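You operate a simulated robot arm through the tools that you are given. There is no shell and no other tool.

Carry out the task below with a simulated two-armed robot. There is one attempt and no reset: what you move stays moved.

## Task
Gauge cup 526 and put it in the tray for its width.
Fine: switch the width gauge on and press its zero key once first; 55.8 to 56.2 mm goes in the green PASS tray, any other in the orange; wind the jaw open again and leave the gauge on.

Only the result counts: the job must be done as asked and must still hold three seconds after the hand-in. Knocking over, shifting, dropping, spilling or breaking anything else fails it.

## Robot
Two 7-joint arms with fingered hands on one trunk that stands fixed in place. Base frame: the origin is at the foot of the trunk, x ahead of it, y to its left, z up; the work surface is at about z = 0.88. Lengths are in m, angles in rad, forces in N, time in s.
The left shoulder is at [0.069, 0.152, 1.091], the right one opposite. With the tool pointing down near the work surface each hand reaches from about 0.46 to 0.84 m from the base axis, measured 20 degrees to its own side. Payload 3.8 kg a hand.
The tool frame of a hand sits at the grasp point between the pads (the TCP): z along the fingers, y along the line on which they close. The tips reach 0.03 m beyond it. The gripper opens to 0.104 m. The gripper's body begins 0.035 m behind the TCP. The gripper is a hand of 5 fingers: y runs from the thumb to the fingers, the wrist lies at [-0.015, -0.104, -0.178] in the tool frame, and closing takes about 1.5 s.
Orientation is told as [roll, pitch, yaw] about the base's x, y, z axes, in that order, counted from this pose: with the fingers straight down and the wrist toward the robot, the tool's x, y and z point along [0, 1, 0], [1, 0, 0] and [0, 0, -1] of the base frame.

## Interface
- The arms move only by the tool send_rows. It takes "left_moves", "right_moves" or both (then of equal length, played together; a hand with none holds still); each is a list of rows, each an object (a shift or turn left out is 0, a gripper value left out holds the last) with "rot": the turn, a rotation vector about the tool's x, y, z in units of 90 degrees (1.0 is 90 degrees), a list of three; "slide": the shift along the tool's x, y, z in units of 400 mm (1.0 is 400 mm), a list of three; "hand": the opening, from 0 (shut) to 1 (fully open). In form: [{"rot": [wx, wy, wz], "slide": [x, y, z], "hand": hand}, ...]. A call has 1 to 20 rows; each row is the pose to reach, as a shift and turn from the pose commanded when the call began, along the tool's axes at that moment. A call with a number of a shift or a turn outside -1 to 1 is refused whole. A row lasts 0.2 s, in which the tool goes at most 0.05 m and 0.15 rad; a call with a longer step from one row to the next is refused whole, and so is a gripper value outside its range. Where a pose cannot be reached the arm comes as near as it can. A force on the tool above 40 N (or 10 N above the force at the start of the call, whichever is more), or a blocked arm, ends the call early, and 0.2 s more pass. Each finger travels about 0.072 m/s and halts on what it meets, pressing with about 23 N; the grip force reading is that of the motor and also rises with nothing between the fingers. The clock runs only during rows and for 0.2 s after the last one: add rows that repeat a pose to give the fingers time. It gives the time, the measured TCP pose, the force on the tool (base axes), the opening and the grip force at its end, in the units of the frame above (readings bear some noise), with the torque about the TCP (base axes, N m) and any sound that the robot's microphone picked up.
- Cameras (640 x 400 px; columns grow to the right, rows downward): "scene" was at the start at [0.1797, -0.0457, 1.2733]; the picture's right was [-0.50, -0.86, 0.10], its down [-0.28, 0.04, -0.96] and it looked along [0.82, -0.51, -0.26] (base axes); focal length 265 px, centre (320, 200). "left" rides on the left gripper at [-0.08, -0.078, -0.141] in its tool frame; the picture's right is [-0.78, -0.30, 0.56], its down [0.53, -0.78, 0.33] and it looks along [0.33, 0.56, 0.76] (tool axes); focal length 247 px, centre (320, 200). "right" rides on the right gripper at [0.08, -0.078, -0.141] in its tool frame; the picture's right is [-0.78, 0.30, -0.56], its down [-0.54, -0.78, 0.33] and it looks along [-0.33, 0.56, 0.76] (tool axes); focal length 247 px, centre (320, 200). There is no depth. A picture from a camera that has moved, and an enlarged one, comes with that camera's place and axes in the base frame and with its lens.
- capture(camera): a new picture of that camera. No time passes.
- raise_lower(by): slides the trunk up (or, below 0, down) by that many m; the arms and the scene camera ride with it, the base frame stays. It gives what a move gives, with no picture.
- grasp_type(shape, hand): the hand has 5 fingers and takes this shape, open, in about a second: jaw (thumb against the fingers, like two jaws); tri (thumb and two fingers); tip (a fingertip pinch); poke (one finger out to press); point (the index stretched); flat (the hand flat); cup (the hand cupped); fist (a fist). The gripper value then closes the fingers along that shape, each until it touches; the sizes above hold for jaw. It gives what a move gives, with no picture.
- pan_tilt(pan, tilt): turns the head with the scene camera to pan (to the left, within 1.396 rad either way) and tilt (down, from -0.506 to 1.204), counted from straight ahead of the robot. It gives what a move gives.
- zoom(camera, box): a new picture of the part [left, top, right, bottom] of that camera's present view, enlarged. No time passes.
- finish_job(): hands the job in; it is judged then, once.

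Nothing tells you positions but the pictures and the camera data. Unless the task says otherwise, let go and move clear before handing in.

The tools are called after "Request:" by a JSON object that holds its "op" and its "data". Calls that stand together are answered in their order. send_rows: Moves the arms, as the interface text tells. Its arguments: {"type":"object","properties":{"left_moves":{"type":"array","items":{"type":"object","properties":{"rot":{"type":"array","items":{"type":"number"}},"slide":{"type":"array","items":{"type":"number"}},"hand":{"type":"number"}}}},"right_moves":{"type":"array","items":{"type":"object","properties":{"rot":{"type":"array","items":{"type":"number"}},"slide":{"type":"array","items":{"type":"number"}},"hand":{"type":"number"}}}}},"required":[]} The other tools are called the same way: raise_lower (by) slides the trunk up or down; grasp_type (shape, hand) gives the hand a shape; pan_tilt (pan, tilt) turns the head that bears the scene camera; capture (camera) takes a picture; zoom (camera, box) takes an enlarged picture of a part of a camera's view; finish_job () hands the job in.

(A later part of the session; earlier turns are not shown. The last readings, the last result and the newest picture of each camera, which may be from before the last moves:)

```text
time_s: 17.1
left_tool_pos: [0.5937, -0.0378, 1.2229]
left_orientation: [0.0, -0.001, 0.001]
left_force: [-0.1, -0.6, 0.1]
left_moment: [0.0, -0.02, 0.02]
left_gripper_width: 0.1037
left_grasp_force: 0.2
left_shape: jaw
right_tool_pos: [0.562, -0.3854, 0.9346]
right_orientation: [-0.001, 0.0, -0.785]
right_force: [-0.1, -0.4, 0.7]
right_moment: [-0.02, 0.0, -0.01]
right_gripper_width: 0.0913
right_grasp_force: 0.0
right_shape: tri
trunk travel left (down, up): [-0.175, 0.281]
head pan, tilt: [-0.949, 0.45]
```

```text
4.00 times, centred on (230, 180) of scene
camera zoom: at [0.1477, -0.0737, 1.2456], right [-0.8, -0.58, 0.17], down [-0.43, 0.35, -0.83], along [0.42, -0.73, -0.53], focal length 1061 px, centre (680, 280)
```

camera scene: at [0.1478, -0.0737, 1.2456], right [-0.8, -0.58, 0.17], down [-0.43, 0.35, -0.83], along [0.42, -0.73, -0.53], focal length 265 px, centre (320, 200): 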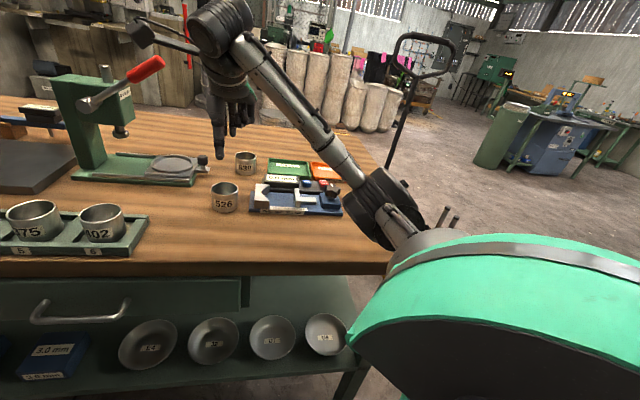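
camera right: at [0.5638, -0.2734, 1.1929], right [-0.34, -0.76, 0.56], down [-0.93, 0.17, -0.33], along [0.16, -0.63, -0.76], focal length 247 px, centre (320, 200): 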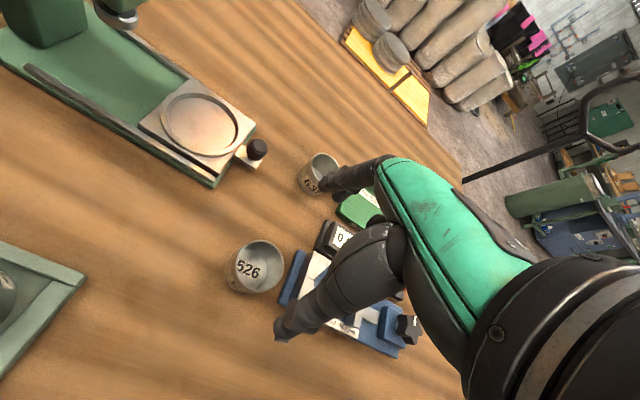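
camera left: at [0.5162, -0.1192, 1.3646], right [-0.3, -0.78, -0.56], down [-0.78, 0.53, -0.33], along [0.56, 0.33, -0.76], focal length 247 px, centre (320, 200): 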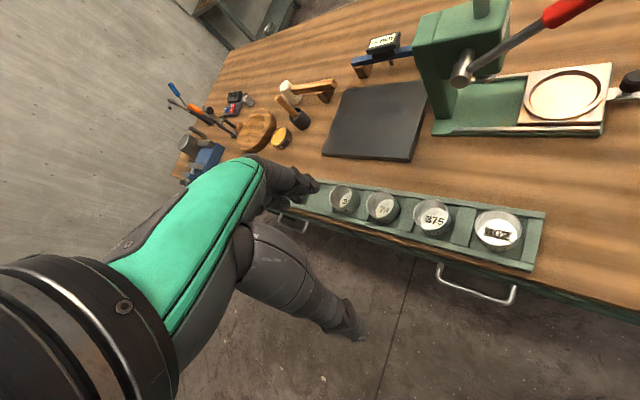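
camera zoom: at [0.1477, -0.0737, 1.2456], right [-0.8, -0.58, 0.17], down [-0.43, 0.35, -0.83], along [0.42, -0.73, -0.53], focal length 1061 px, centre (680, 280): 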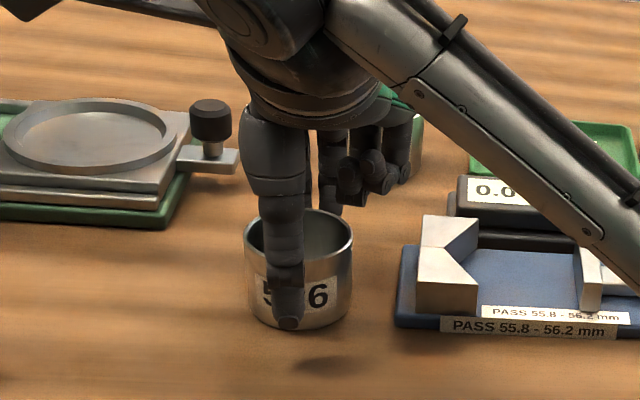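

The thumb and fingers straddle the cup evenly, with the tips about 25 mm above the bench. I'll close the grip now.

Request:
{"op": "send_rows", "data": {"right_moves": [{"hand": 0.7}, {"hand": 0.6}, {"hand": 0.5}, {"hand": 0.4}, {"hand": 0.3}, {"hand": 0.3}]}}

Request:
{"op": "zoom", "data": {"camera": "right", "box": [200, 150, 440, 360]}}

Request:
{"op": "zoom", "data": {"camera": "scene", "box": [180, 130, 280, 230]}}

```text
time_s: 18.5
left_tool_pos: [0.5933, -0.0382, 1.2231]
left_orientation: [-0.001, 0.001, 0.0]
left_force: [-0.3, -0.5, 0.5]
left_moment: [-0.01, -0.01, -0.01]
left_gripper_width: 0.1037
left_grasp_force: 0.0
left_shape: jaw
right_tool_pos: [0.561, -0.3842, 0.9348]
right_orientation: [-0.001, 0.001, -0.787]
right_force: [-0.4, 0.5, 0.1]
right_moment: [0.01, -0.03, -0.01]
right_gripper_width: 0.047
right_grasp_force: 23.2
right_shape: tri
trunk travel left (down, up): [-0.175, 0.281]
head pan, tilt: [-0.949, 0.45]
```

```text
1.90 times, centred on (320, 255) of right
camera zoom: at [0.5639, -0.273, 1.0773], right [-0.34, -0.76, 0.56], down [-0.93, 0.17, -0.33], along [0.16, -0.63, -0.76], focal length 470 px, centre (320, 95)
```

zoom: 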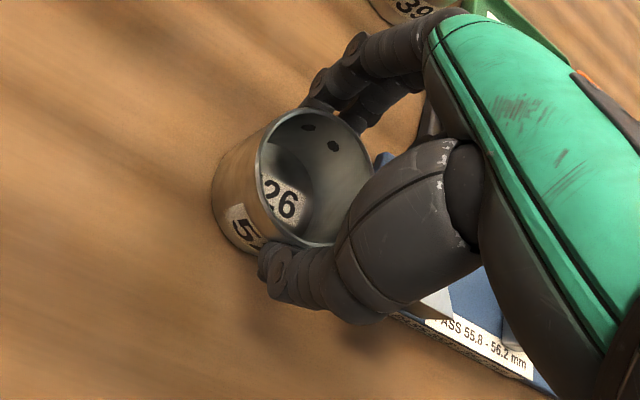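

```text
4.00 times, centred on (230, 180) of scene
camera zoom: at [0.1478, -0.0738, 1.2456], right [-0.8, -0.58, 0.17], down [-0.43, 0.35, -0.83], along [0.42, -0.73, -0.53], focal length 1061 px, centre (680, 280)
```

zoom: 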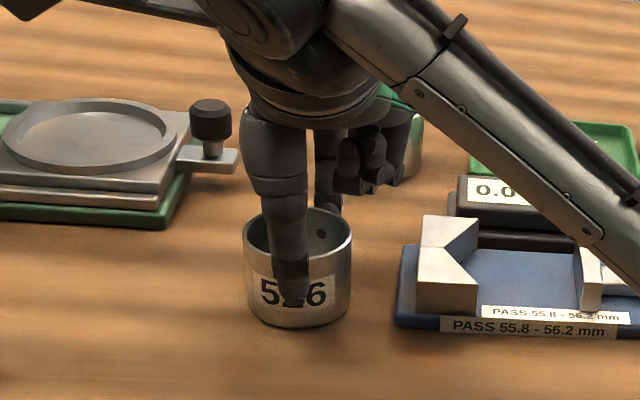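

Request:
{"op": "send_rows", "data": {"right_moves": [{"slide": [0, 0, -0.025]}, {"slide": [0, 0, -0.075]}, {"slide": [0, 0, -0.125]}, {"slide": [0, 0, -0.15]}, {"slide": [0, 0, -0.15]}]}}

Request:
{"op": "zoom", "data": {"camera": "right", "box": [200, 150, 440, 360]}}

Request:
{"op": "zoom", "data": {"camera": "scene", "box": [180, 100, 308, 230]}}

```text
time_s: 19.7
left_tool_pos: [0.5929, -0.0388, 1.2223]
left_orientation: [0.0, 0.002, -0.001]
left_force: [0.4, -0.3, -0.1]
left_moment: [0.04, -0.01, 0.03]
left_gripper_width: 0.1033
left_grasp_force: 0.0
left_shape: jaw
right_tool_pos: [0.5623, -0.3844, 0.9936]
right_orientation: [0.0, 0.0, -0.785]
right_force: [1.1, 0.3, -0.4]
right_moment: [0.0, 0.02, 0.04]
right_gripper_width: 0.0471
right_grasp_force: 23.2
right_shape: tri
trunk travel left (down, up): [-0.175, 0.281]
head pan, tilt: [-0.949, 0.45]
```

```text
1.90 times, centred on (320, 255) of right
camera zoom: at [0.5642, -0.2732, 1.1361], right [-0.34, -0.76, 0.56], down [-0.93, 0.17, -0.33], along [0.16, -0.63, -0.76], focal length 470 px, centre (320, 95)
```

zoom: 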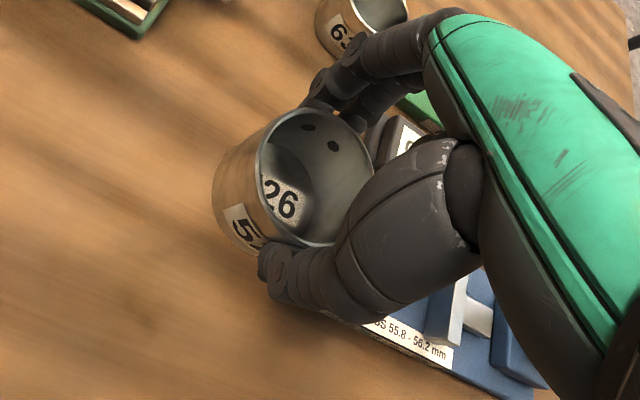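

```text
3.08 times, centred on (244, 165) of scene
camera zoom: at [0.1478, -0.0738, 1.2456], right [-0.8, -0.58, 0.17], down [-0.43, 0.35, -0.83], along [0.42, -0.73, -0.53], focal length 816 px, centre (554, 308)
```

zoom: 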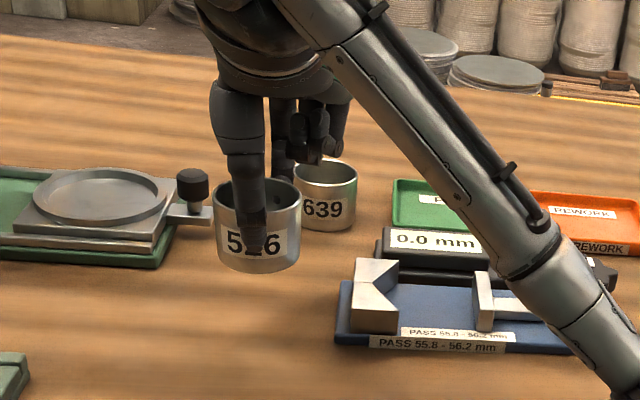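

Cup 526 is held level and steady. Next I'll carry it above the gauge's V-block gap and check its alignment from there.

Request:
{"op": "send_rows", "data": {"right_moves": [{"slide": [0, 0, -0.025]}, {"slide": [-0.075, 0.0114, -0.025]}, {"slide": [-0.15, 0.0228, -0.025]}, {"slide": [-0.225, 0.0342, -0.025]}, {"slide": [-0.298, 0.0455, -0.025]}, {"slide": [-0.298, 0.0455, -0.025]}]}}

Request:
{"op": "capture", "data": {"camera": "right"}}

Request:
{"op": "zoom", "data": {"camera": "right", "box": [200, 150, 440, 360]}}

Request:
{"op": "zoom", "data": {"camera": "scene", "box": [220, 110, 350, 230]}}

```text
time_s: 21.1
left_tool_pos: [0.5942, -0.039, 1.2214]
left_orientation: [-0.001, 0.003, 0.0]
left_force: [0.1, -0.6, -0.2]
left_moment: [-0.01, 0.0, 0.02]
left_gripper_width: 0.1034
left_grasp_force: 0.1
left_shape: jaw
right_tool_pos: [0.489, -0.4827, 1.0036]
right_orientation: [0.0, -0.001, -0.785]
right_force: [-0.2, -0.5, -0.4]
right_moment: [-0.03, 0.08, 0.02]
right_gripper_width: 0.0471
right_grasp_force: 23.2
right_shape: tri
trunk travel left (down, up): [-0.175, 0.281]
head pan, tilt: [-0.949, 0.45]
```

```text
taken
camera right: at [0.4911, -0.3713, 1.1459], right [-0.34, -0.76, 0.56], down [-0.93, 0.17, -0.33], along [0.16, -0.63, -0.76], focal length 247 px, centre (320, 200)
```

right: 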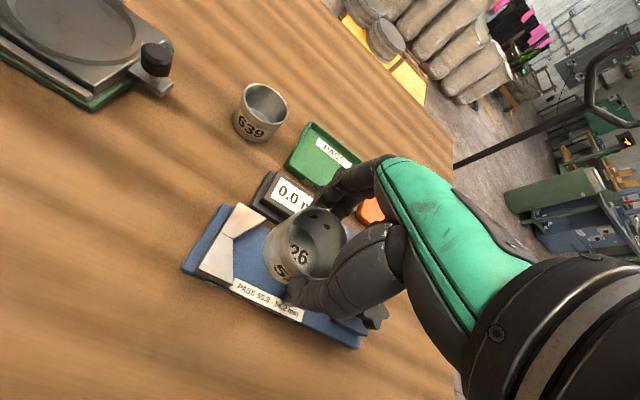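

```text
1.90 times, centred on (320, 255) of right
camera zoom: at [0.4911, -0.3713, 1.1459], right [-0.34, -0.76, 0.56], down [-0.93, 0.17, -0.33], along [0.16, -0.63, -0.76], focal length 470 px, centre (320, 95)
```

zoom: 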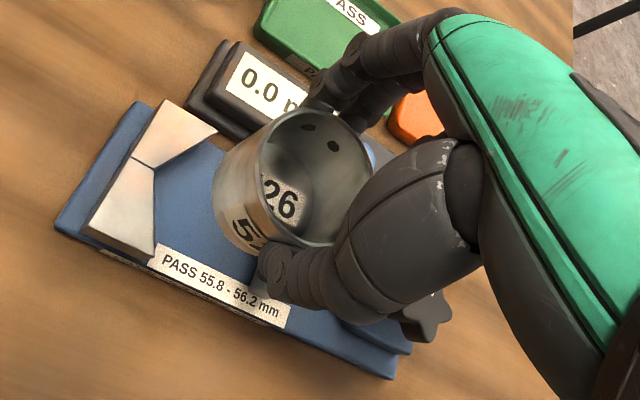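

```text
3.33 times, centred on (285, 170) of scene
camera zoom: at [0.1481, -0.0734, 1.2455], right [-0.8, -0.58, 0.17], down [-0.43, 0.35, -0.83], along [0.42, -0.73, -0.53], focal length 884 px, centre (437, 300)
```

zoom: 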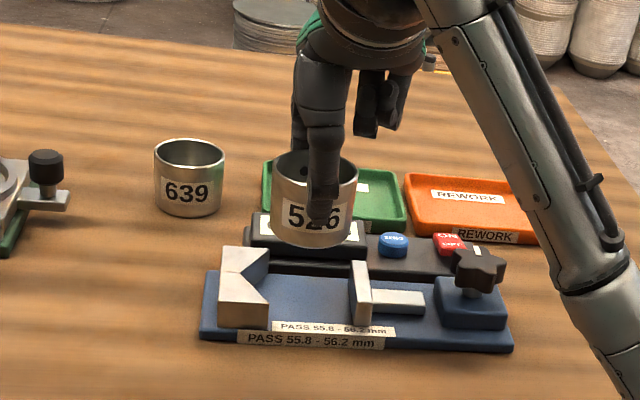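

Request:
{"op": "send_rows", "data": {"right_moves": [{"slide": [0.005, 0.0075, 0.0]}, {"slide": [0.005, 0.0075, 0.04]}, {"slide": [0.005, 0.0075, 0.075]}, {"slide": [0.005, 0.0075, 0.09]}, {"slide": [0.005, 0.0075, 0.09]}]}}

Request:
{"op": "zoom", "data": {"camera": "right", "box": [200, 150, 440, 360]}}

Request:
{"op": "zoom", "data": {"camera": "scene", "box": [240, 130, 340, 220]}}

```text
time_s: 22.3
left_tool_pos: [0.5939, -0.0383, 1.2227]
left_orientation: [-0.001, 0.0, 0.002]
left_force: [-0.2, 0.1, -0.3]
left_moment: [0.02, 0.04, -0.03]
left_gripper_width: 0.1035
left_grasp_force: 0.1
left_shape: jaw
right_tool_pos: [0.4925, -0.4828, 0.9682]
right_orientation: [0.002, 0.0, -0.785]
right_force: [0.4, 0.7, -0.6]
right_moment: [0.02, -0.01, 0.0]
right_gripper_width: 0.0471
right_grasp_force: 23.3
right_shape: tri
trunk travel left (down, up): [-0.175, 0.281]
head pan, tilt: [-0.949, 0.45]
```

```text
1.90 times, centred on (320, 255) of right
camera zoom: at [0.4953, -0.371, 1.1107], right [-0.34, -0.76, 0.56], down [-0.93, 0.17, -0.33], along [0.16, -0.63, -0.76], focal length 470 px, centre (320, 95)
```

zoom: 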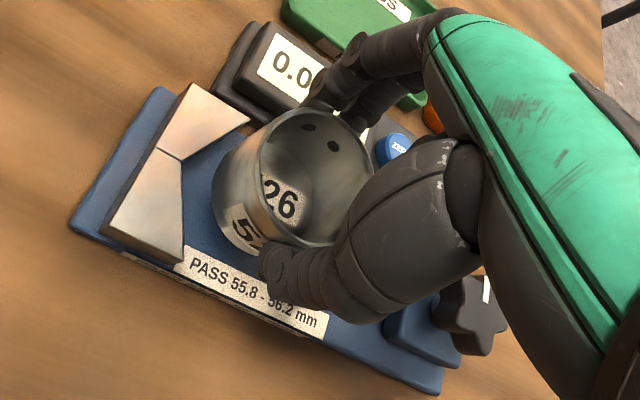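

```text
4.44 times, centred on (290, 175) of scene
camera zoom: at [0.1477, -0.0738, 1.2456], right [-0.8, -0.58, 0.17], down [-0.43, 0.35, -0.83], along [0.42, -0.73, -0.53], focal length 1179 px, centre (453, 311)
```

zoom: 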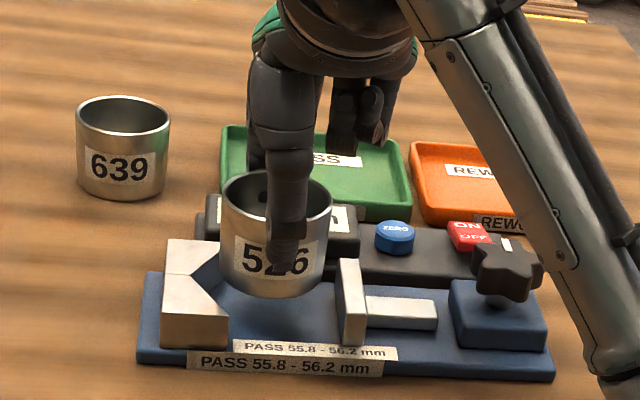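

Request:
{"op": "send_rows", "data": {"right_moves": [{"slide": [0, 0, 0.02]}, {"slide": [0, 0, 0.04]}, {"slide": [0, 0, 0.052]}, {"slide": [0, 0, 0.056]}, {"slide": [0, 0, 0.056]}]}}

Request:
{"op": "zoom", "data": {"camera": "right", "box": [200, 150, 440, 360]}}

Request:
{"op": "zoom", "data": {"camera": "scene", "box": [240, 130, 340, 220]}}

```text
time_s: 23.5
left_tool_pos: [0.5931, -0.039, 1.2226]
left_orientation: [0.0, -0.001, 0.0]
left_force: [-0.2, 0.5, 0.1]
left_moment: [-0.01, -0.02, 0.02]
left_gripper_width: 0.1036
left_grasp_force: 0.0
left_shape: jaw
right_tool_pos: [0.494, -0.4815, 0.9451]
right_orientation: [-0.001, 0.001, -0.784]
right_force: [-0.4, 0.2, -0.8]
right_moment: [-0.01, 0.0, 0.03]
right_gripper_width: 0.0469
right_grasp_force: 23.1
right_shape: tri
trunk travel left (down, up): [-0.175, 0.281]
head pan, tilt: [-0.949, 0.45]
```

```text
1.90 times, centred on (320, 255) of right
camera zoom: at [0.4956, -0.3711, 1.0886], right [-0.34, -0.76, 0.56], down [-0.93, 0.17, -0.33], along [0.16, -0.63, -0.76], focal length 470 px, centre (320, 95)
```

zoom: 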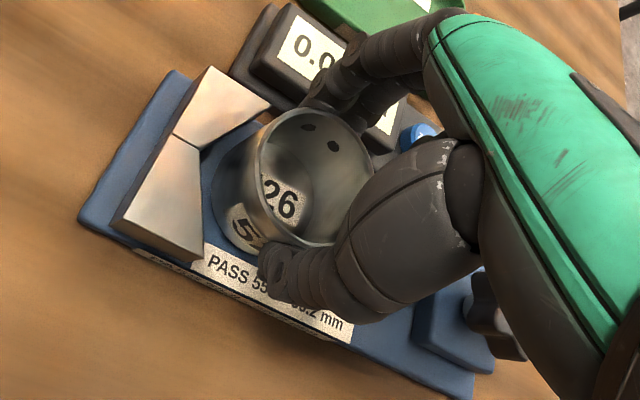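

```text
4.44 times, centred on (290, 175) of scene
camera zoom: at [0.1478, -0.0738, 1.2456], right [-0.8, -0.58, 0.17], down [-0.43, 0.35, -0.83], along [0.42, -0.73, -0.53], focal length 1179 px, centre (453, 311)
```

zoom: 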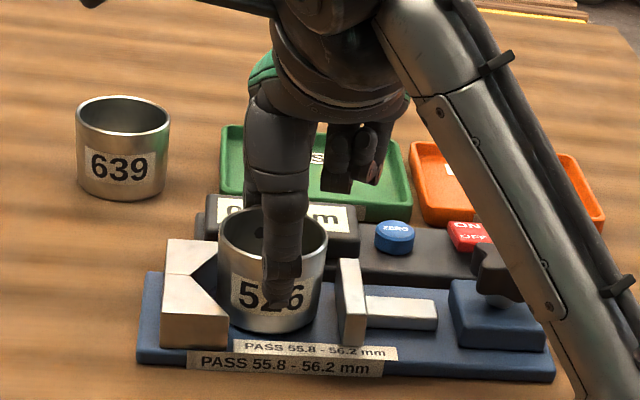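

Request:
{"op": "send_rows", "data": {"right_moves": [{"slide": [0, 0, 0.0025]}, {"slide": [0, 0, 0.005]}]}}

```text
time_s: 24.1
left_tool_pos: [0.595, -0.0373, 1.2231]
left_orientation: [-0.001, 0.002, -0.001]
left_force: [-0.6, -0.3, -0.2]
left_moment: [-0.01, 0.02, 0.03]
left_gripper_width: 0.1036
left_grasp_force: 0.1
left_shape: jaw
right_tool_pos: [0.4949, -0.4831, 0.9449]
right_orientation: [0.001, -0.002, -0.787]
right_force: [0.6, -0.6, 1.5]
right_moment: [-0.05, -0.01, 0.01]
right_gripper_width: 0.0472
right_grasp_force: 23.3
right_shape: tri
trunk travel left (down, up): [-0.175, 0.281]
head pan, tilt: [-0.949, 0.45]
```

Request:
{"op": "send_rows", "data": {"right_moves": [{"slide": [0, 0, 0.0025]}, {"slide": [0, 0, 0.005]}]}}

Request:
{"op": "zoom", "data": {"camera": "scene", "box": [260, 165, 310, 210]}}

```text
time_s: 24.7
left_tool_pos: [0.5931, -0.0374, 1.2223]
left_orientation: [-0.002, 0.001, -0.002]
left_force: [-0.1, 0.0, 0.1]
left_moment: [0.01, -0.02, 0.03]
left_gripper_width: 0.1038
left_grasp_force: 0.1
left_shape: jaw
right_tool_pos: [0.4935, -0.4831, 0.9434]
right_orientation: [0.002, -0.003, -0.785]
right_force: [0.9, -1.2, 8.8]
right_moment: [-0.07, -0.05, 0.02]
right_gripper_width: 0.0472
right_grasp_force: 22.9
right_shape: tri
trunk travel left (down, up): [-0.175, 0.281]
head pan, tilt: [-0.949, 0.45]
```

```text
8.89 times, centred on (285, 188) of scene
camera zoom: at [0.147, -0.073, 1.2459], right [-0.8, -0.58, 0.17], down [-0.43, 0.35, -0.83], along [0.42, -0.73, -0.53], focal length 2358 px, centre (631, 311)
```

zoom: 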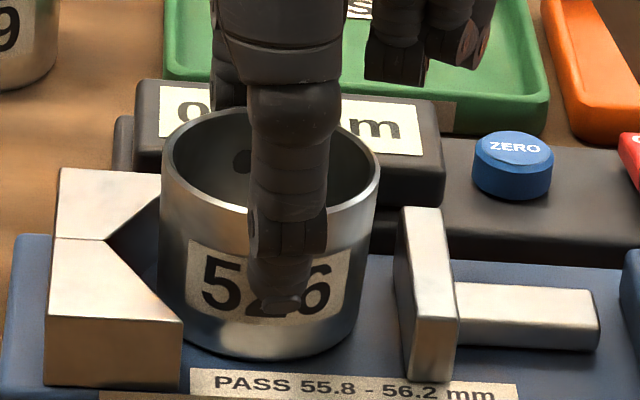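

The force on the tool rose to 8.8 N, so the cup is resting on the gauge base. I'll ease up slightly, open just enough to let go and lift away.

Request:
{"op": "send_rows", "data": {"right_moves": [{"slide": [0, 0, -0.003]}, {"slide": [0, 0, -0.003], "hand": 0.55}, {"slide": [0, 0, -0.003], "hand": 0.66}, {"slide": [0, 0, -0.003], "hand": 0.7}, {"slide": [0, 0, -0.003], "hand": 0.7}]}}

Request:
{"op": "zoom", "data": {"camera": "scene", "box": [240, 130, 340, 220]}}

Request:
{"op": "zoom", "data": {"camera": "right", "box": [200, 150, 440, 360]}}

```text
time_s: 25.9
left_tool_pos: [0.5926, -0.0396, 1.223]
left_orientation: [0.0, 0.0, -0.001]
left_force: [-0.5, 0.6, -0.9]
left_moment: [0.02, -0.01, 0.01]
left_gripper_width: 0.1037
left_grasp_force: 0.0
left_shape: jaw
right_tool_pos: [0.493, -0.4835, 0.9424]
right_orientation: [-0.001, 0.0, -0.786]
right_force: [-0.2, 0.7, -0.2]
right_moment: [0.0, 0.01, 0.05]
right_gripper_width: 0.0723
right_grasp_force: 0.1
right_shape: tri
trunk travel left (down, up): [-0.175, 0.281]
head pan, tilt: [-0.949, 0.45]
```

```text
4.44 times, centred on (290, 175) of scene
camera zoom: at [0.1478, -0.0738, 1.2456], right [-0.8, -0.58, 0.17], down [-0.43, 0.35, -0.83], along [0.42, -0.73, -0.53], focal length 1179 px, centre (453, 311)
```

zoom: 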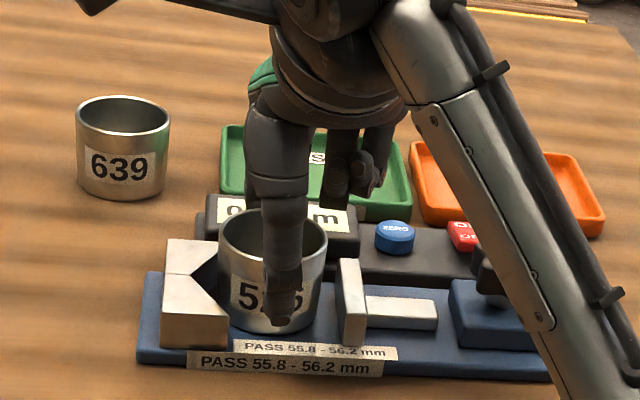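

```text
1.90 times, centred on (320, 255) of right
camera zoom: at [0.4959, -0.3719, 1.0855], right [-0.34, -0.76, 0.56], down [-0.93, 0.17, -0.33], along [0.16, -0.63, -0.76], focal length 470 px, centre (320, 95)
```

zoom: 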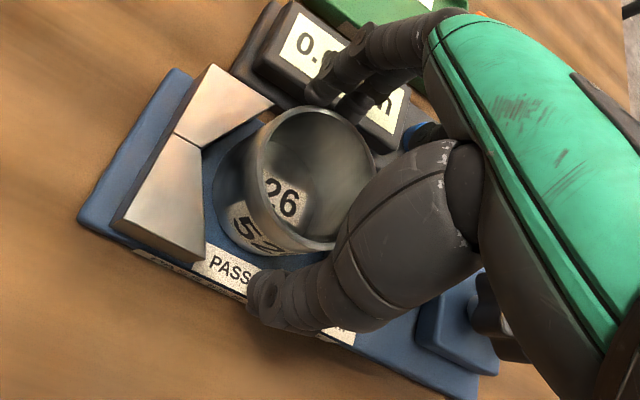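

Request:
{"op": "send_rows", "data": {"right_moves": [{"slide": [0, 0, -0.075]}, {"slide": [0, 0, -0.15]}, {"slide": [0, 0, -0.225]}, {"slide": [-0.1, -0.008, -0.225]}, {"slide": [-0.2, -0.016, -0.225]}, {"slide": [-0.295, -0.023, -0.225]}, {"slide": [-0.295, -0.023, -0.225]}]}}

Request:
{"op": "capture", "data": {"camera": "right"}}

Request:
{"op": "zoom", "data": {"camera": "scene", "box": [240, 110, 360, 220]}}

Request:
{"op": "zoom", "data": {"camera": "right", "box": [160, 200, 360, 360]}}

```text
time_s: 27.5
left_tool_pos: [0.5938, -0.0385, 1.2214]
left_orientation: [0.0, 0.0, 0.0]
left_force: [0.6, 0.6, 0.0]
left_moment: [0.02, -0.03, -0.03]
left_gripper_width: 0.1037
left_grasp_force: 0.1
left_shape: jaw
right_tool_pos: [0.4051, -0.5593, 1.0332]
right_orientation: [0.001, 0.0, -0.785]
right_force: [0.0, 0.2, -1.0]
right_moment: [-0.02, 0.02, 0.03]
right_gripper_width: 0.0723
right_grasp_force: 0.0
right_shape: tri
trunk travel left (down, up): [-0.175, 0.281]
head pan, tilt: [-0.949, 0.45]
```

```text
taken
camera right: at [0.407, -0.4484, 1.1757], right [-0.34, -0.76, 0.56], down [-0.93, 0.17, -0.33], along [0.16, -0.63, -0.76], focal length 247 px, centre (320, 200)
```

right: 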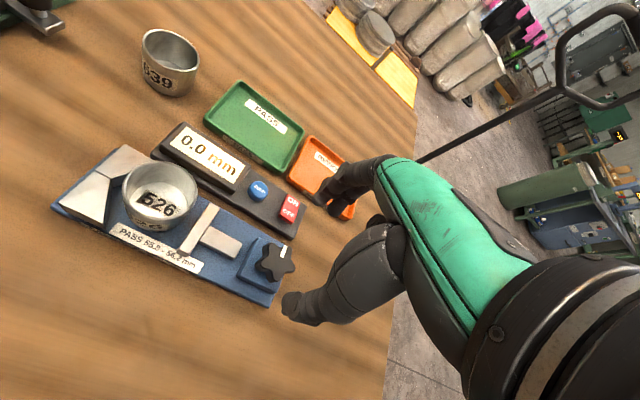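

```text
3.64 times, centred on (300, 165) of scene
camera zoom: at [0.1482, -0.0736, 1.2455], right [-0.8, -0.58, 0.17], down [-0.43, 0.35, -0.83], along [0.42, -0.73, -0.53], focal length 965 px, centre (393, 327)
```

zoom: 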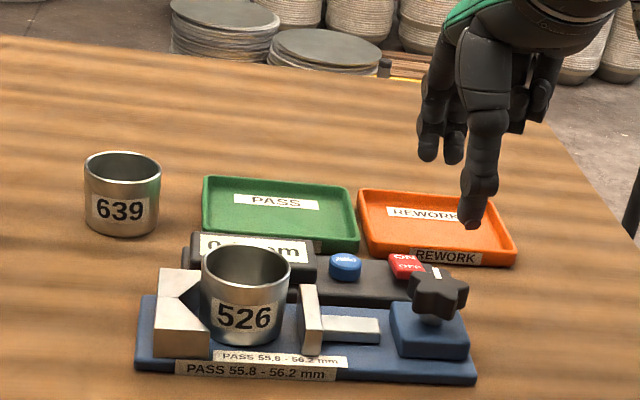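

```text
2.50 times, centred on (260, 280) of right
camera zoom: at [0.407, -0.4484, 1.1757], right [-0.34, -0.76, 0.56], down [-0.93, 0.17, -0.33], along [0.16, -0.63, -0.76], focal length 617 px, centre (470, 0)
```

zoom: 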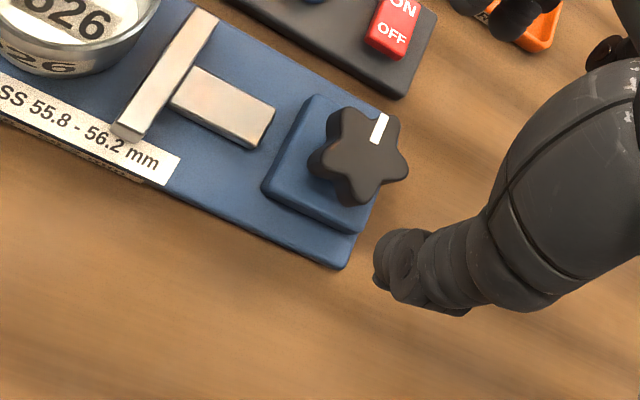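

The cup stands in the gauge and the hand is clear of it. I place the knob centre near (0.404, -0.565) with its top about z = 0.934, and I'll come down around it with the grip still open.

Request:
{"op": "send_rows", "data": {"right_moves": [{"slide": [-0.0132, 0.0062, 0.03]}, {"slide": [-0.0132, 0.0062, 0.09]}, {"slide": [-0.0132, 0.0062, 0.145]}, {"slide": [-0.0132, 0.0062, 0.145]}]}}

Request:
{"op": "zoom", "data": {"camera": "right", "box": [200, 150, 440, 360]}}

Request:
{"op": "zoom", "data": {"camera": "scene", "box": [240, 110, 360, 220]}}

```text
time_s: 28.5
left_tool_pos: [0.5945, -0.0381, 1.2224]
left_orientation: [0.001, 0.001, 0.0]
left_force: [0.3, -0.6, 0.7]
left_moment: [-0.01, -0.02, -0.01]
left_gripper_width: 0.1035
left_grasp_force: 0.1
left_shape: jaw
right_tool_pos: [0.4017, -0.5654, 0.975]
right_orientation: [0.0, 0.001, -0.786]
right_force: [-1.0, 0.1, -0.2]
right_moment: [0.03, 0.0, 0.0]
right_gripper_width: 0.0725
right_grasp_force: 0.0
right_shape: tri
trunk travel left (down, up): [-0.175, 0.281]
head pan, tilt: [-0.949, 0.45]
```

```text
1.90 times, centred on (320, 255) of right
camera zoom: at [0.4041, -0.4536, 1.1179], right [-0.34, -0.76, 0.56], down [-0.93, 0.17, -0.33], along [0.16, -0.63, -0.76], focal length 470 px, centre (320, 95)
```

zoom: 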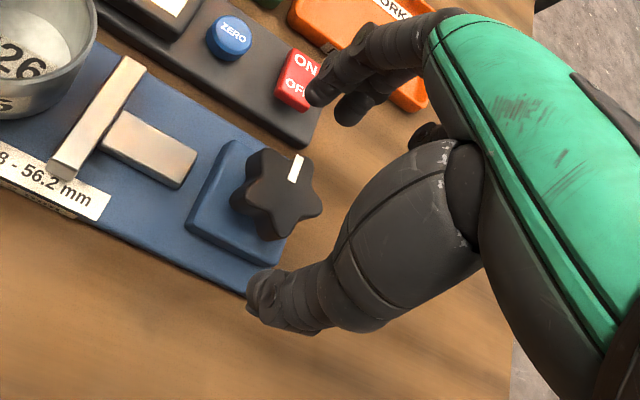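

```text
3.64 times, centred on (300, 165) of scene
camera zoom: at [0.1476, -0.0737, 1.2456], right [-0.8, -0.58, 0.17], down [-0.43, 0.35, -0.83], along [0.42, -0.73, -0.53], focal length 965 px, centre (393, 327)
```

zoom: 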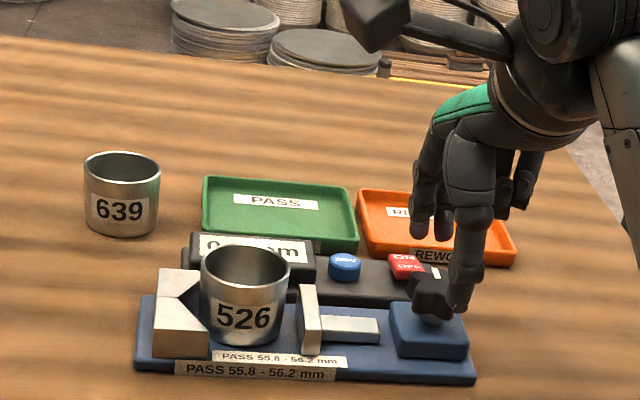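

Request:
{"op": "send_rows", "data": {"right_moves": [{"slide": [0, 0, 0.03]}, {"slide": [0, 0, 0.0675]}, {"slide": [0, 0, 0.0675]}, {"slide": [0, 0, 0.0675], "hand": 0.6}, {"slide": [0, 0, 0.0675], "hand": 0.5}, {"slide": [0, 0, 0.0675], "hand": 0.4}, {"slide": [0, 0, 0.0675], "hand": 0.3}, {"slide": [0, 0, 0.0675], "hand": 0.2}, {"slide": [0, 0, 0.0675], "hand": 0.2}]}}

Request:
{"op": "zoom", "data": {"camera": "right", "box": [200, 150, 440, 360]}}

Request:
{"op": "zoom", "data": {"camera": "scene", "box": [240, 110, 360, 220]}}

```text
time_s: 30.5
left_tool_pos: [0.5938, -0.0383, 1.2238]
left_orientation: [0.001, 0.001, 0.0]
left_force: [0.0, -0.3, -0.5]
left_moment: [-0.01, -0.02, -0.01]
left_gripper_width: 0.1034
left_grasp_force: 0.0
left_shape: jaw
right_tool_pos: [0.4006, -0.5644, 0.9468]
right_orientation: [0.0, -0.001, -0.784]
right_force: [-0.6, -0.4, -1.9]
right_moment: [0.01, 0.01, 0.01]
right_gripper_width: 0.0336
right_grasp_force: 23.4
right_shape: tri
trunk travel left (down, up): [-0.175, 0.281]
head pan, tilt: [-0.949, 0.45]
```

```text
1.90 times, centred on (320, 255) of right
camera zoom: at [0.4039, -0.4535, 1.0903], right [-0.34, -0.76, 0.56], down [-0.93, 0.17, -0.33], along [0.16, -0.63, -0.76], focal length 470 px, centre (320, 95)
```

zoom: 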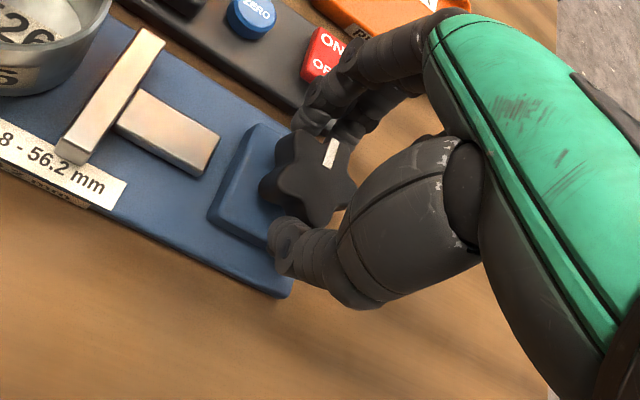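

```text
3.64 times, centred on (300, 165) of scene
camera zoom: at [0.1478, -0.0739, 1.2456], right [-0.8, -0.58, 0.17], down [-0.43, 0.35, -0.83], along [0.42, -0.73, -0.53], focal length 965 px, centre (393, 327)
```

zoom: 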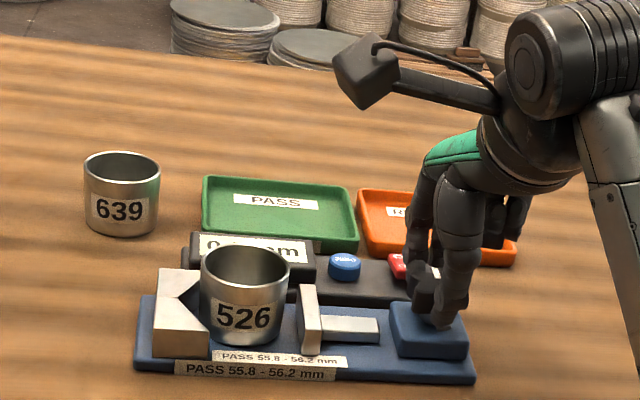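

The knob is gripped. I'll turn it clockwise about 30° as a test and watch which way the jaw moves.

Request:
{"op": "send_rows", "data": {"right_moves": [{"rot": [0, 0, 0.083]}, {"rot": [0, 0, 0.166]}, {"rot": [0, 0, 0.25]}, {"rot": [0, 0, 0.333]}, {"rot": [0, 0, 0.333]}]}}

Request:
{"op": "zoom", "data": {"camera": "right", "box": [160, 150, 400, 360]}}

Request:
{"op": "zoom", "data": {"camera": "scene", "box": [240, 110, 360, 220]}}

```text
time_s: 31.7
left_tool_pos: [0.5938, -0.0387, 1.2221]
left_orientation: [0.0, 0.0, 0.001]
left_force: [0.4, -0.3, -0.3]
left_moment: [-0.01, -0.02, 0.0]
left_gripper_width: 0.1036
left_grasp_force: 0.0
left_shape: jaw
right_tool_pos: [0.4025, -0.5653, 0.947]
right_orientation: [0.0, 0.0, -1.309]
right_force: [0.3, 0.1, -1.7]
right_moment: [-0.04, -0.05, 0.01]
right_gripper_width: 0.0335
right_grasp_force: 23.2
right_shape: tri
trunk travel left (down, up): [-0.175, 0.281]
head pan, tilt: [-0.949, 0.45]
```

```text
1.90 times, centred on (280, 255) of right
camera zoom: at [0.4601, -0.4692, 1.0902], right [-0.67, -0.49, 0.56], down [-0.72, 0.61, -0.33], along [-0.18, -0.62, -0.76], focal length 470 px, centre (396, 95)
```

zoom: 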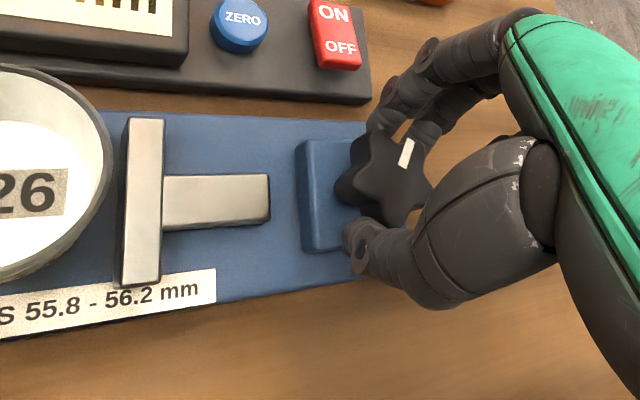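

```text
3.64 times, centred on (300, 165) of scene
camera zoom: at [0.1481, -0.0736, 1.2456], right [-0.8, -0.58, 0.17], down [-0.43, 0.35, -0.83], along [0.42, -0.73, -0.53], focal length 965 px, centre (393, 327)
```

zoom: 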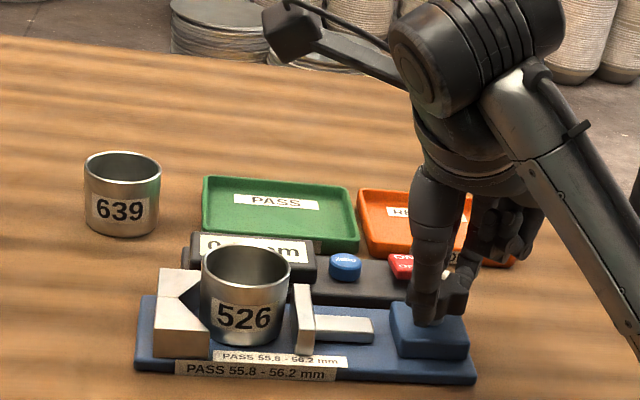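

Turning clockwise closes the jaw, by roughly 4 mm for 30°. I'll continue closing and watch the cup.

Request:
{"op": "send_rows", "data": {"right_moves": [{"rot": [0, 0, 0.083]}, {"rot": [0, 0, 0.166]}, {"rot": [0, 0, 0.25]}, {"rot": [0, 0, 0.333]}, {"rot": [0, 0, 0.333]}]}}

Request:
{"op": "zoom", "data": {"camera": "right", "box": [120, 120, 400, 360]}}

Request:
{"op": "zoom", "data": {"camera": "scene", "box": [240, 110, 360, 220]}}

```text
time_s: 32.9
left_tool_pos: [0.5949, -0.0381, 1.2222]
left_orientation: [0.0, 0.002, 0.0]
left_force: [-0.7, -1.0, -0.1]
left_moment: [-0.02, -0.02, 0.0]
left_gripper_width: 0.1035
left_grasp_force: 0.0
left_shape: jaw
right_tool_pos: [0.4028, -0.5647, 0.9469]
right_orientation: [-0.002, 0.0, -1.832]
right_force: [4.7, 0.9, -1.2]
right_moment: [0.03, -0.13, 0.03]
right_gripper_width: 0.0336
right_grasp_force: 23.0
right_shape: tri
trunk travel left (down, up): [-0.175, 0.281]
head pan, tilt: [-0.949, 0.45]
```

```text
1.67 times, centred on (260, 240) of right
camera zoom: at [0.5003, -0.5107, 1.0903], right [-0.83, -0.09, 0.56], down [-0.32, 0.89, -0.33], along [-0.47, -0.45, -0.76], focal length 412 px, centre (420, 133)
```

zoom: 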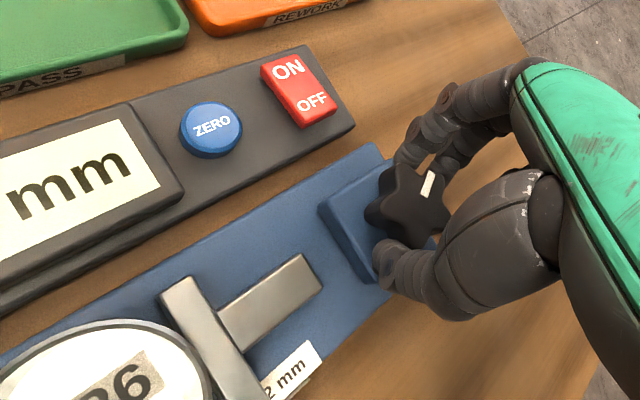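

```text
3.64 times, centred on (300, 165) of scene
camera zoom: at [0.1487, -0.0739, 1.2455], right [-0.8, -0.58, 0.17], down [-0.43, 0.35, -0.83], along [0.42, -0.73, -0.53], focal length 965 px, centre (393, 327)
```

zoom: 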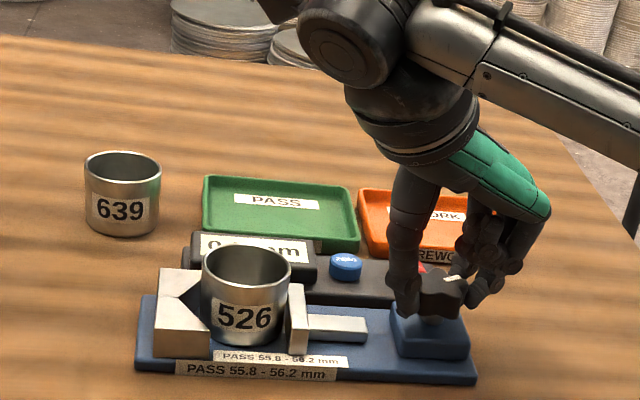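

Request:
{"op": "send_rows", "data": {"right_moves": [{"rot": [0, 0, 0.07]}, {"rot": [0, 0, 0.14]}, {"rot": [0, 0, 0.21]}, {"rot": [0, 0, 0.28]}, {"rot": [0, 0, 0.28]}]}}

Request:
{"op": "zoom", "data": {"camera": "scene", "box": [240, 110, 360, 220]}}

Request:
{"op": "zoom", "data": {"camera": "scene", "box": [255, 160, 345, 215]}}

```text
time_s: 34.1
left_tool_pos: [0.5948, -0.0383, 1.222]
left_orientation: [-0.001, 0.002, 0.002]
left_force: [-0.7, 0.8, 0.1]
left_moment: [-0.02, -0.03, 0.0]
left_gripper_width: 0.1035
left_grasp_force: 0.1
left_shape: jaw
right_tool_pos: [0.4025, -0.5653, 0.9468]
right_orientation: [-0.002, 0.001, -2.273]
right_force: [4.6, 0.8, -2.2]
right_moment: [0.05, -0.1, 0.0]
right_gripper_width: 0.0332
right_grasp_force: 23.0
right_shape: tri
trunk travel left (down, up): [-0.175, 0.281]
head pan, tilt: [-0.949, 0.45]
```

```text
3.64 times, centred on (300, 165) of scene
camera zoom: at [0.1486, -0.0739, 1.2455], right [-0.8, -0.58, 0.17], down [-0.43, 0.35, -0.83], along [0.42, -0.73, -0.53], focal length 965 px, centre (393, 327)
```

zoom: 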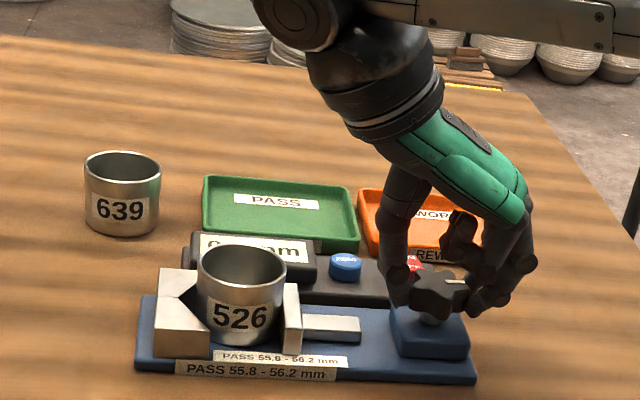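

```text
7.11 times, centred on (300, 188) of scene
camera zoom: at [0.1486, -0.0739, 1.2455], right [-0.8, -0.58, 0.17], down [-0.43, 0.35, -0.83], along [0.42, -0.73, -0.53], focal length 1886 px, centre (462, 289)
```

zoom: 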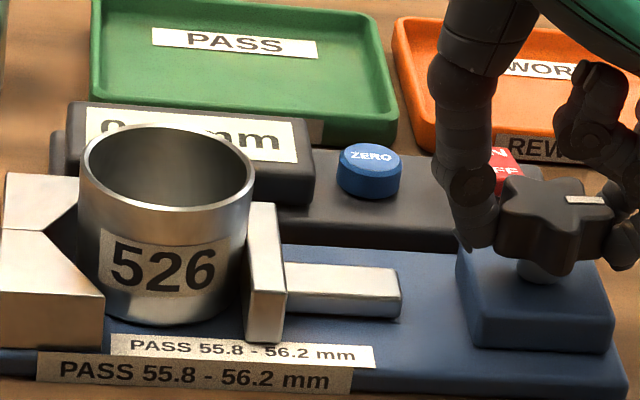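

The plate has reached the cup and is pushing it toward the V. The wrist is well rotated, so I'll release, lift, wind the hand back and grip the knob again.

Request:
{"op": "send_rows", "data": {"right_moves": [{"hand": 0.5}, {"hand": 0.7}, {"hand": 0.7}, {"slide": [0, 0, -0.06], "hand": 0.7}, {"slide": [0, 0, -0.11], "hand": 0.7}, {"slide": [0, 0, -0.11]}]}}

Request:
{"op": "send_rows", "data": {"right_moves": [{"rot": [0, 0, -0.09]}, {"rot": [0, 0, -0.18]}, {"rot": [0, 0, -0.27]}, {"rot": [0, 0, -0.36]}, {"rot": [0, 0, -0.45]}, {"rot": [0, 0, -0.54]}, {"rot": [0, 0, -0.63]}, {"rot": [0, 0, -0.72]}, {"rot": [0, 0, -0.8]}, {"rot": [0, 0, -0.87]}, {"rot": [0, 0, -0.94]}, {"rot": [0, 0, -0.94]}]}}

Request:
{"op": "capture", "data": {"camera": "right"}}

Request:
{"op": "zoom", "data": {"camera": "scene", "box": [240, 110, 360, 220]}}

```text
time_s: 35.5
left_tool_pos: [0.5932, -0.0378, 1.2224]
left_orientation: [0.0, 0.0, 0.001]
left_force: [0.0, -0.4, 1.1]
left_moment: [0.03, -0.02, -0.01]
left_gripper_width: 0.1039
left_grasp_force: 0.0
left_shape: jaw
right_tool_pos: [0.4017, -0.5656, 0.9908]
right_orientation: [0.0, 0.0, -2.271]
right_force: [0.9, 0.0, 0.5]
right_moment: [0.03, 0.02, 0.03]
right_gripper_width: 0.0723
right_grasp_force: 0.1
right_shape: tri
trunk travel left (down, up): [-0.175, 0.281]
head pan, tilt: [-0.949, 0.45]
```

```text
time_s: 38.1
left_tool_pos: [0.5934, -0.0387, 1.2224]
left_orientation: [0.001, 0.0, 0.002]
left_force: [-0.7, -0.3, -0.1]
left_moment: [-0.01, 0.02, -0.01]
left_gripper_width: 0.1037
left_grasp_force: 0.0
left_shape: jaw
right_tool_pos: [0.401, -0.565, 0.9924]
right_orientation: [0.001, 0.0, -0.793]
right_force: [-0.4, 0.0, -0.3]
right_moment: [0.02, 0.01, 0.01]
right_gripper_width: 0.0726
right_grasp_force: 0.1
right_shape: tri
trunk travel left (down, up): [-0.175, 0.281]
head pan, tilt: [-0.949, 0.45]
```

```text
taken
camera right: at [0.4052, -0.4542, 1.135], right [-0.35, -0.76, 0.56], down [-0.93, 0.18, -0.33], along [0.15, -0.63, -0.76], focal length 247 px, centre (320, 200)
```

right: 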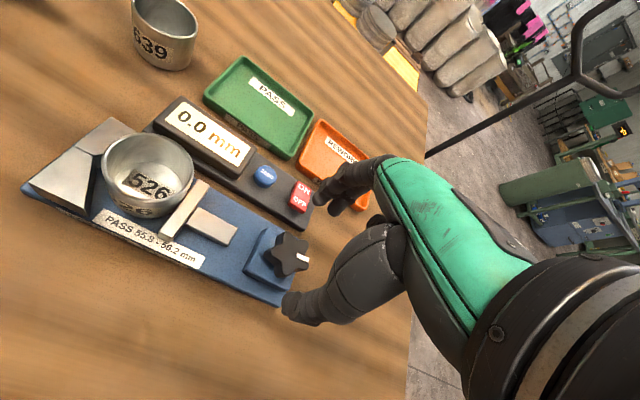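

```text
3.64 times, centred on (300, 165) of scene
camera zoom: at [0.1478, -0.0738, 1.2456], right [-0.8, -0.58, 0.17], down [-0.43, 0.35, -0.83], along [0.42, -0.73, -0.53], focal length 965 px, centre (393, 327)
```

zoom: 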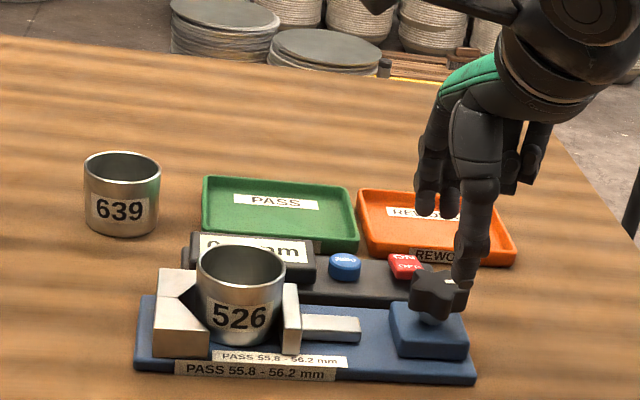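

Request:
{"op": "send_rows", "data": {"right_moves": [{"slide": [0, 0, 0.06]}, {"slide": [0, 0, 0.112]}, {"slide": [0, 0, 0.112]}, {"slide": [0, 0, 0.112], "hand": 0.6}, {"slide": [0, 0, 0.112], "hand": 0.5}, {"slide": [0, 0, 0.112], "hand": 0.4}, {"slide": [0, 0, 0.112], "hand": 0.3}, {"slide": [0, 0, 0.112], "hand": 0.2}, {"slide": [0, 0, 0.112], "hand": 0.2}]}}

Request:
{"op": "capture", "data": {"camera": "right"}}

Request:
{"op": "zoom", "data": {"camera": "scene", "box": [255, 160, 345, 215]}}

```text
time_s: 40.1
left_tool_pos: [0.5932, -0.0379, 1.2229]
left_orientation: [-0.002, 0.001, 0.0]
left_force: [0.4, 0.6, -0.8]
left_moment: [0.02, -0.03, 0.01]
left_gripper_width: 0.1036
left_grasp_force: 0.0
left_shape: jaw
right_tool_pos: [0.4033, -0.566, 0.9451]
right_orientation: [0.001, -0.001, -0.796]
right_force: [0.5, 0.8, -1.5]
right_moment: [0.02, -0.03, 0.02]
right_gripper_width: 0.0336
right_grasp_force: 23.2
right_shape: tri
trunk travel left (down, up): [-0.175, 0.281]
head pan, tilt: [-0.949, 0.45]
```

```text
taken
camera right: at [0.4061, -0.4544, 1.0888], right [-0.35, -0.76, 0.56], down [-0.93, 0.18, -0.33], along [0.15, -0.63, -0.76], focal length 247 px, centre (320, 200)
```

right: 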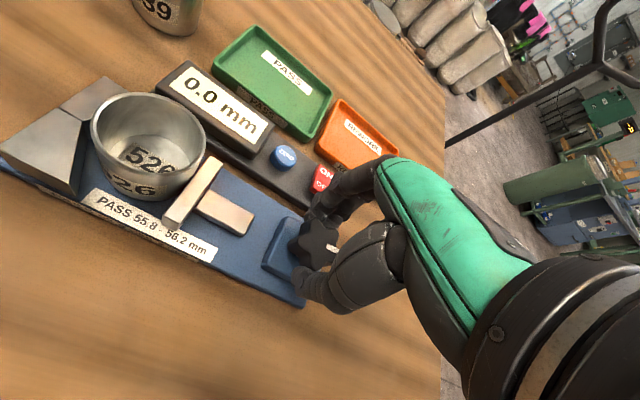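

```text
7.11 times, centred on (300, 188) of scene
camera zoom: at [0.1478, -0.0738, 1.2456], right [-0.8, -0.58, 0.17], down [-0.43, 0.35, -0.83], along [0.42, -0.73, -0.53], focal length 1886 px, centre (462, 289)
```

zoom: 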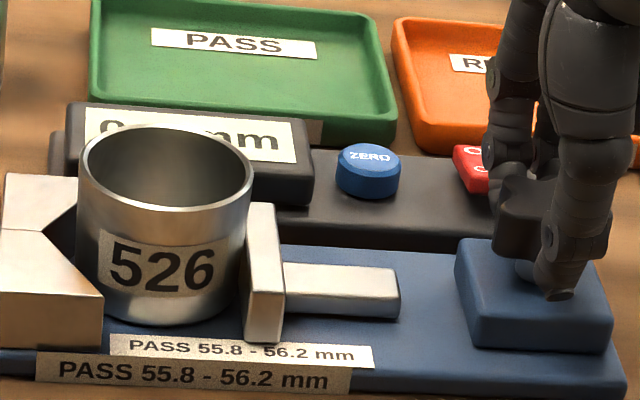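

Request:
{"op": "send_rows", "data": {"right_moves": [{"rot": [0, 0, 0.07]}, {"rot": [0, 0, 0.14]}, {"rot": [0, 0, 0.2]}, {"rot": [0, 0, 0.2]}]}}

Request:
{"op": "capture", "data": {"camera": "right"}}

Request:
{"op": "zoom", "data": {"camera": "scene", "box": [255, 160, 345, 215]}}

```text
time_s: 41.1
left_tool_pos: [0.5943, -0.0396, 1.2228]
left_orientation: [0.001, 0.002, 0.001]
left_force: [0.5, 0.0, -0.5]
left_moment: [-0.02, -0.05, 0.02]
left_gripper_width: 0.1037
left_grasp_force: 0.1
left_shape: jaw
right_tool_pos: [0.4031, -0.565, 0.9455]
right_orientation: [-0.001, 0.003, -1.109]
right_force: [3.2, -1.9, -4.0]
right_moment: [-0.07, -0.11, 0.06]
right_gripper_width: 0.0332
right_grasp_force: 22.9
right_shape: tri
trunk travel left (down, up): [-0.175, 0.281]
head pan, tilt: [-0.949, 0.45]
```

```text
taken
camera right: at [0.4407, -0.4606, 1.089], right [-0.56, -0.61, 0.56], down [-0.82, 0.46, -0.33], along [-0.05, -0.65, -0.76], focal length 247 px, centre (320, 200)
```

right: 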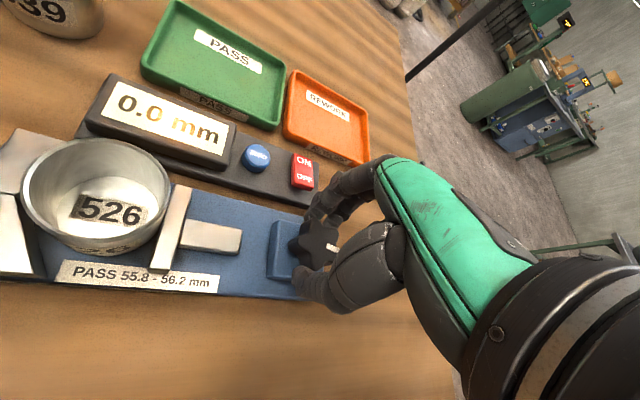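

```text
7.11 times, centred on (300, 188) of scene
camera zoom: at [0.1486, -0.0745, 1.2454], right [-0.8, -0.58, 0.17], down [-0.43, 0.35, -0.83], along [0.42, -0.73, -0.53], focal length 1886 px, centre (462, 289)
```

zoom: 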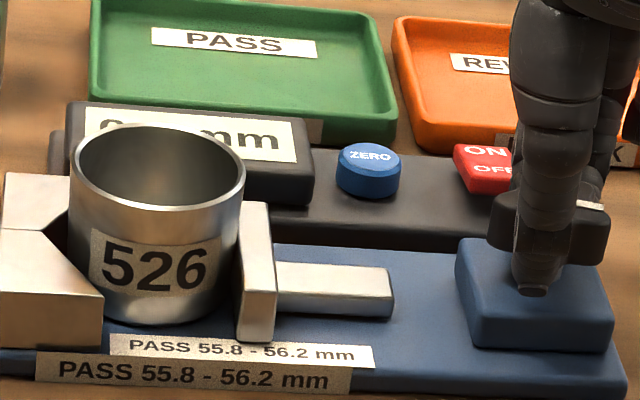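

Request:
{"op": "send_rows", "data": {"right_moves": [{"rot": [0, 0, 0.07]}, {"rot": [0, 0, 0.14]}, {"rot": [0, 0, 0.2]}, {"rot": [0, 0, 0.2]}]}}

Request:
{"op": "capture", "data": {"camera": "right"}}

Request:
{"op": "zoom", "data": {"camera": "scene", "box": [255, 160, 345, 215]}}

```text
time_s: 42.1
left_tool_pos: [0.5952, -0.0388, 1.2211]
left_orientation: [0.003, 0.001, -0.002]
left_force: [0.2, -0.2, 1.3]
left_moment: [0.0, -0.03, -0.02]
left_gripper_width: 0.1037
left_grasp_force: 0.2
left_shape: jaw
right_tool_pos: [0.4038, -0.5666, 0.946]
right_orientation: [0.001, 0.001, -1.422]
right_force: [7.8, -0.9, -4.1]
right_moment: [-0.09, -0.22, 0.22]
right_gripper_width: 0.033
right_grasp_force: 23.5
right_shape: tri
trunk travel left (down, up): [-0.175, 0.281]
head pan, tilt: [-0.949, 0.45]
```

```text
taken
camera right: at [0.4717, -0.4771, 1.089], right [-0.72, -0.41, 0.56], down [-0.64, 0.69, -0.33], along [-0.25, -0.6, -0.76], focal length 247 px, centre (320, 200)
```

right: 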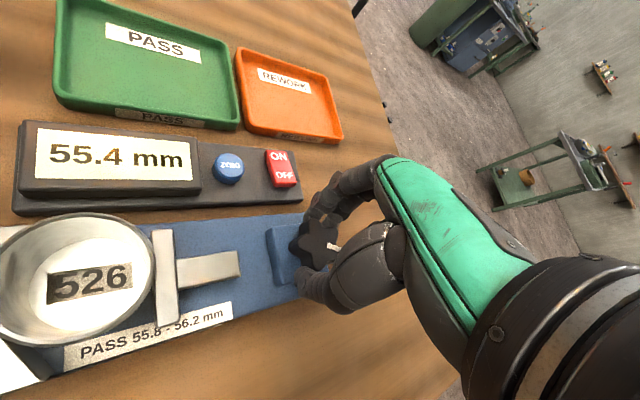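

```text
7.11 times, centred on (300, 188) of scene
camera zoom: at [0.1495, -0.0745, 1.2453], right [-0.8, -0.58, 0.17], down [-0.43, 0.35, -0.83], along [0.42, -0.73, -0.54], focal length 1886 px, centre (462, 289)
```

zoom: 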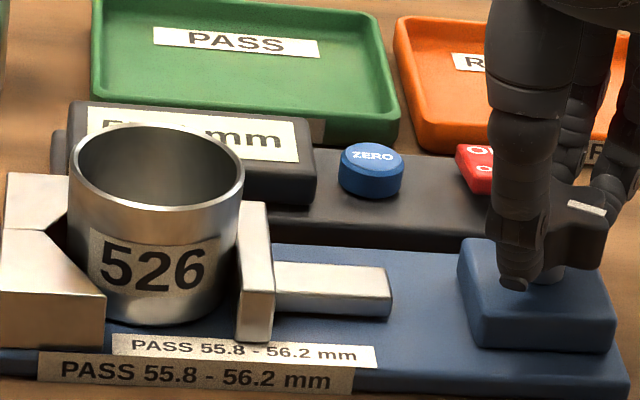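

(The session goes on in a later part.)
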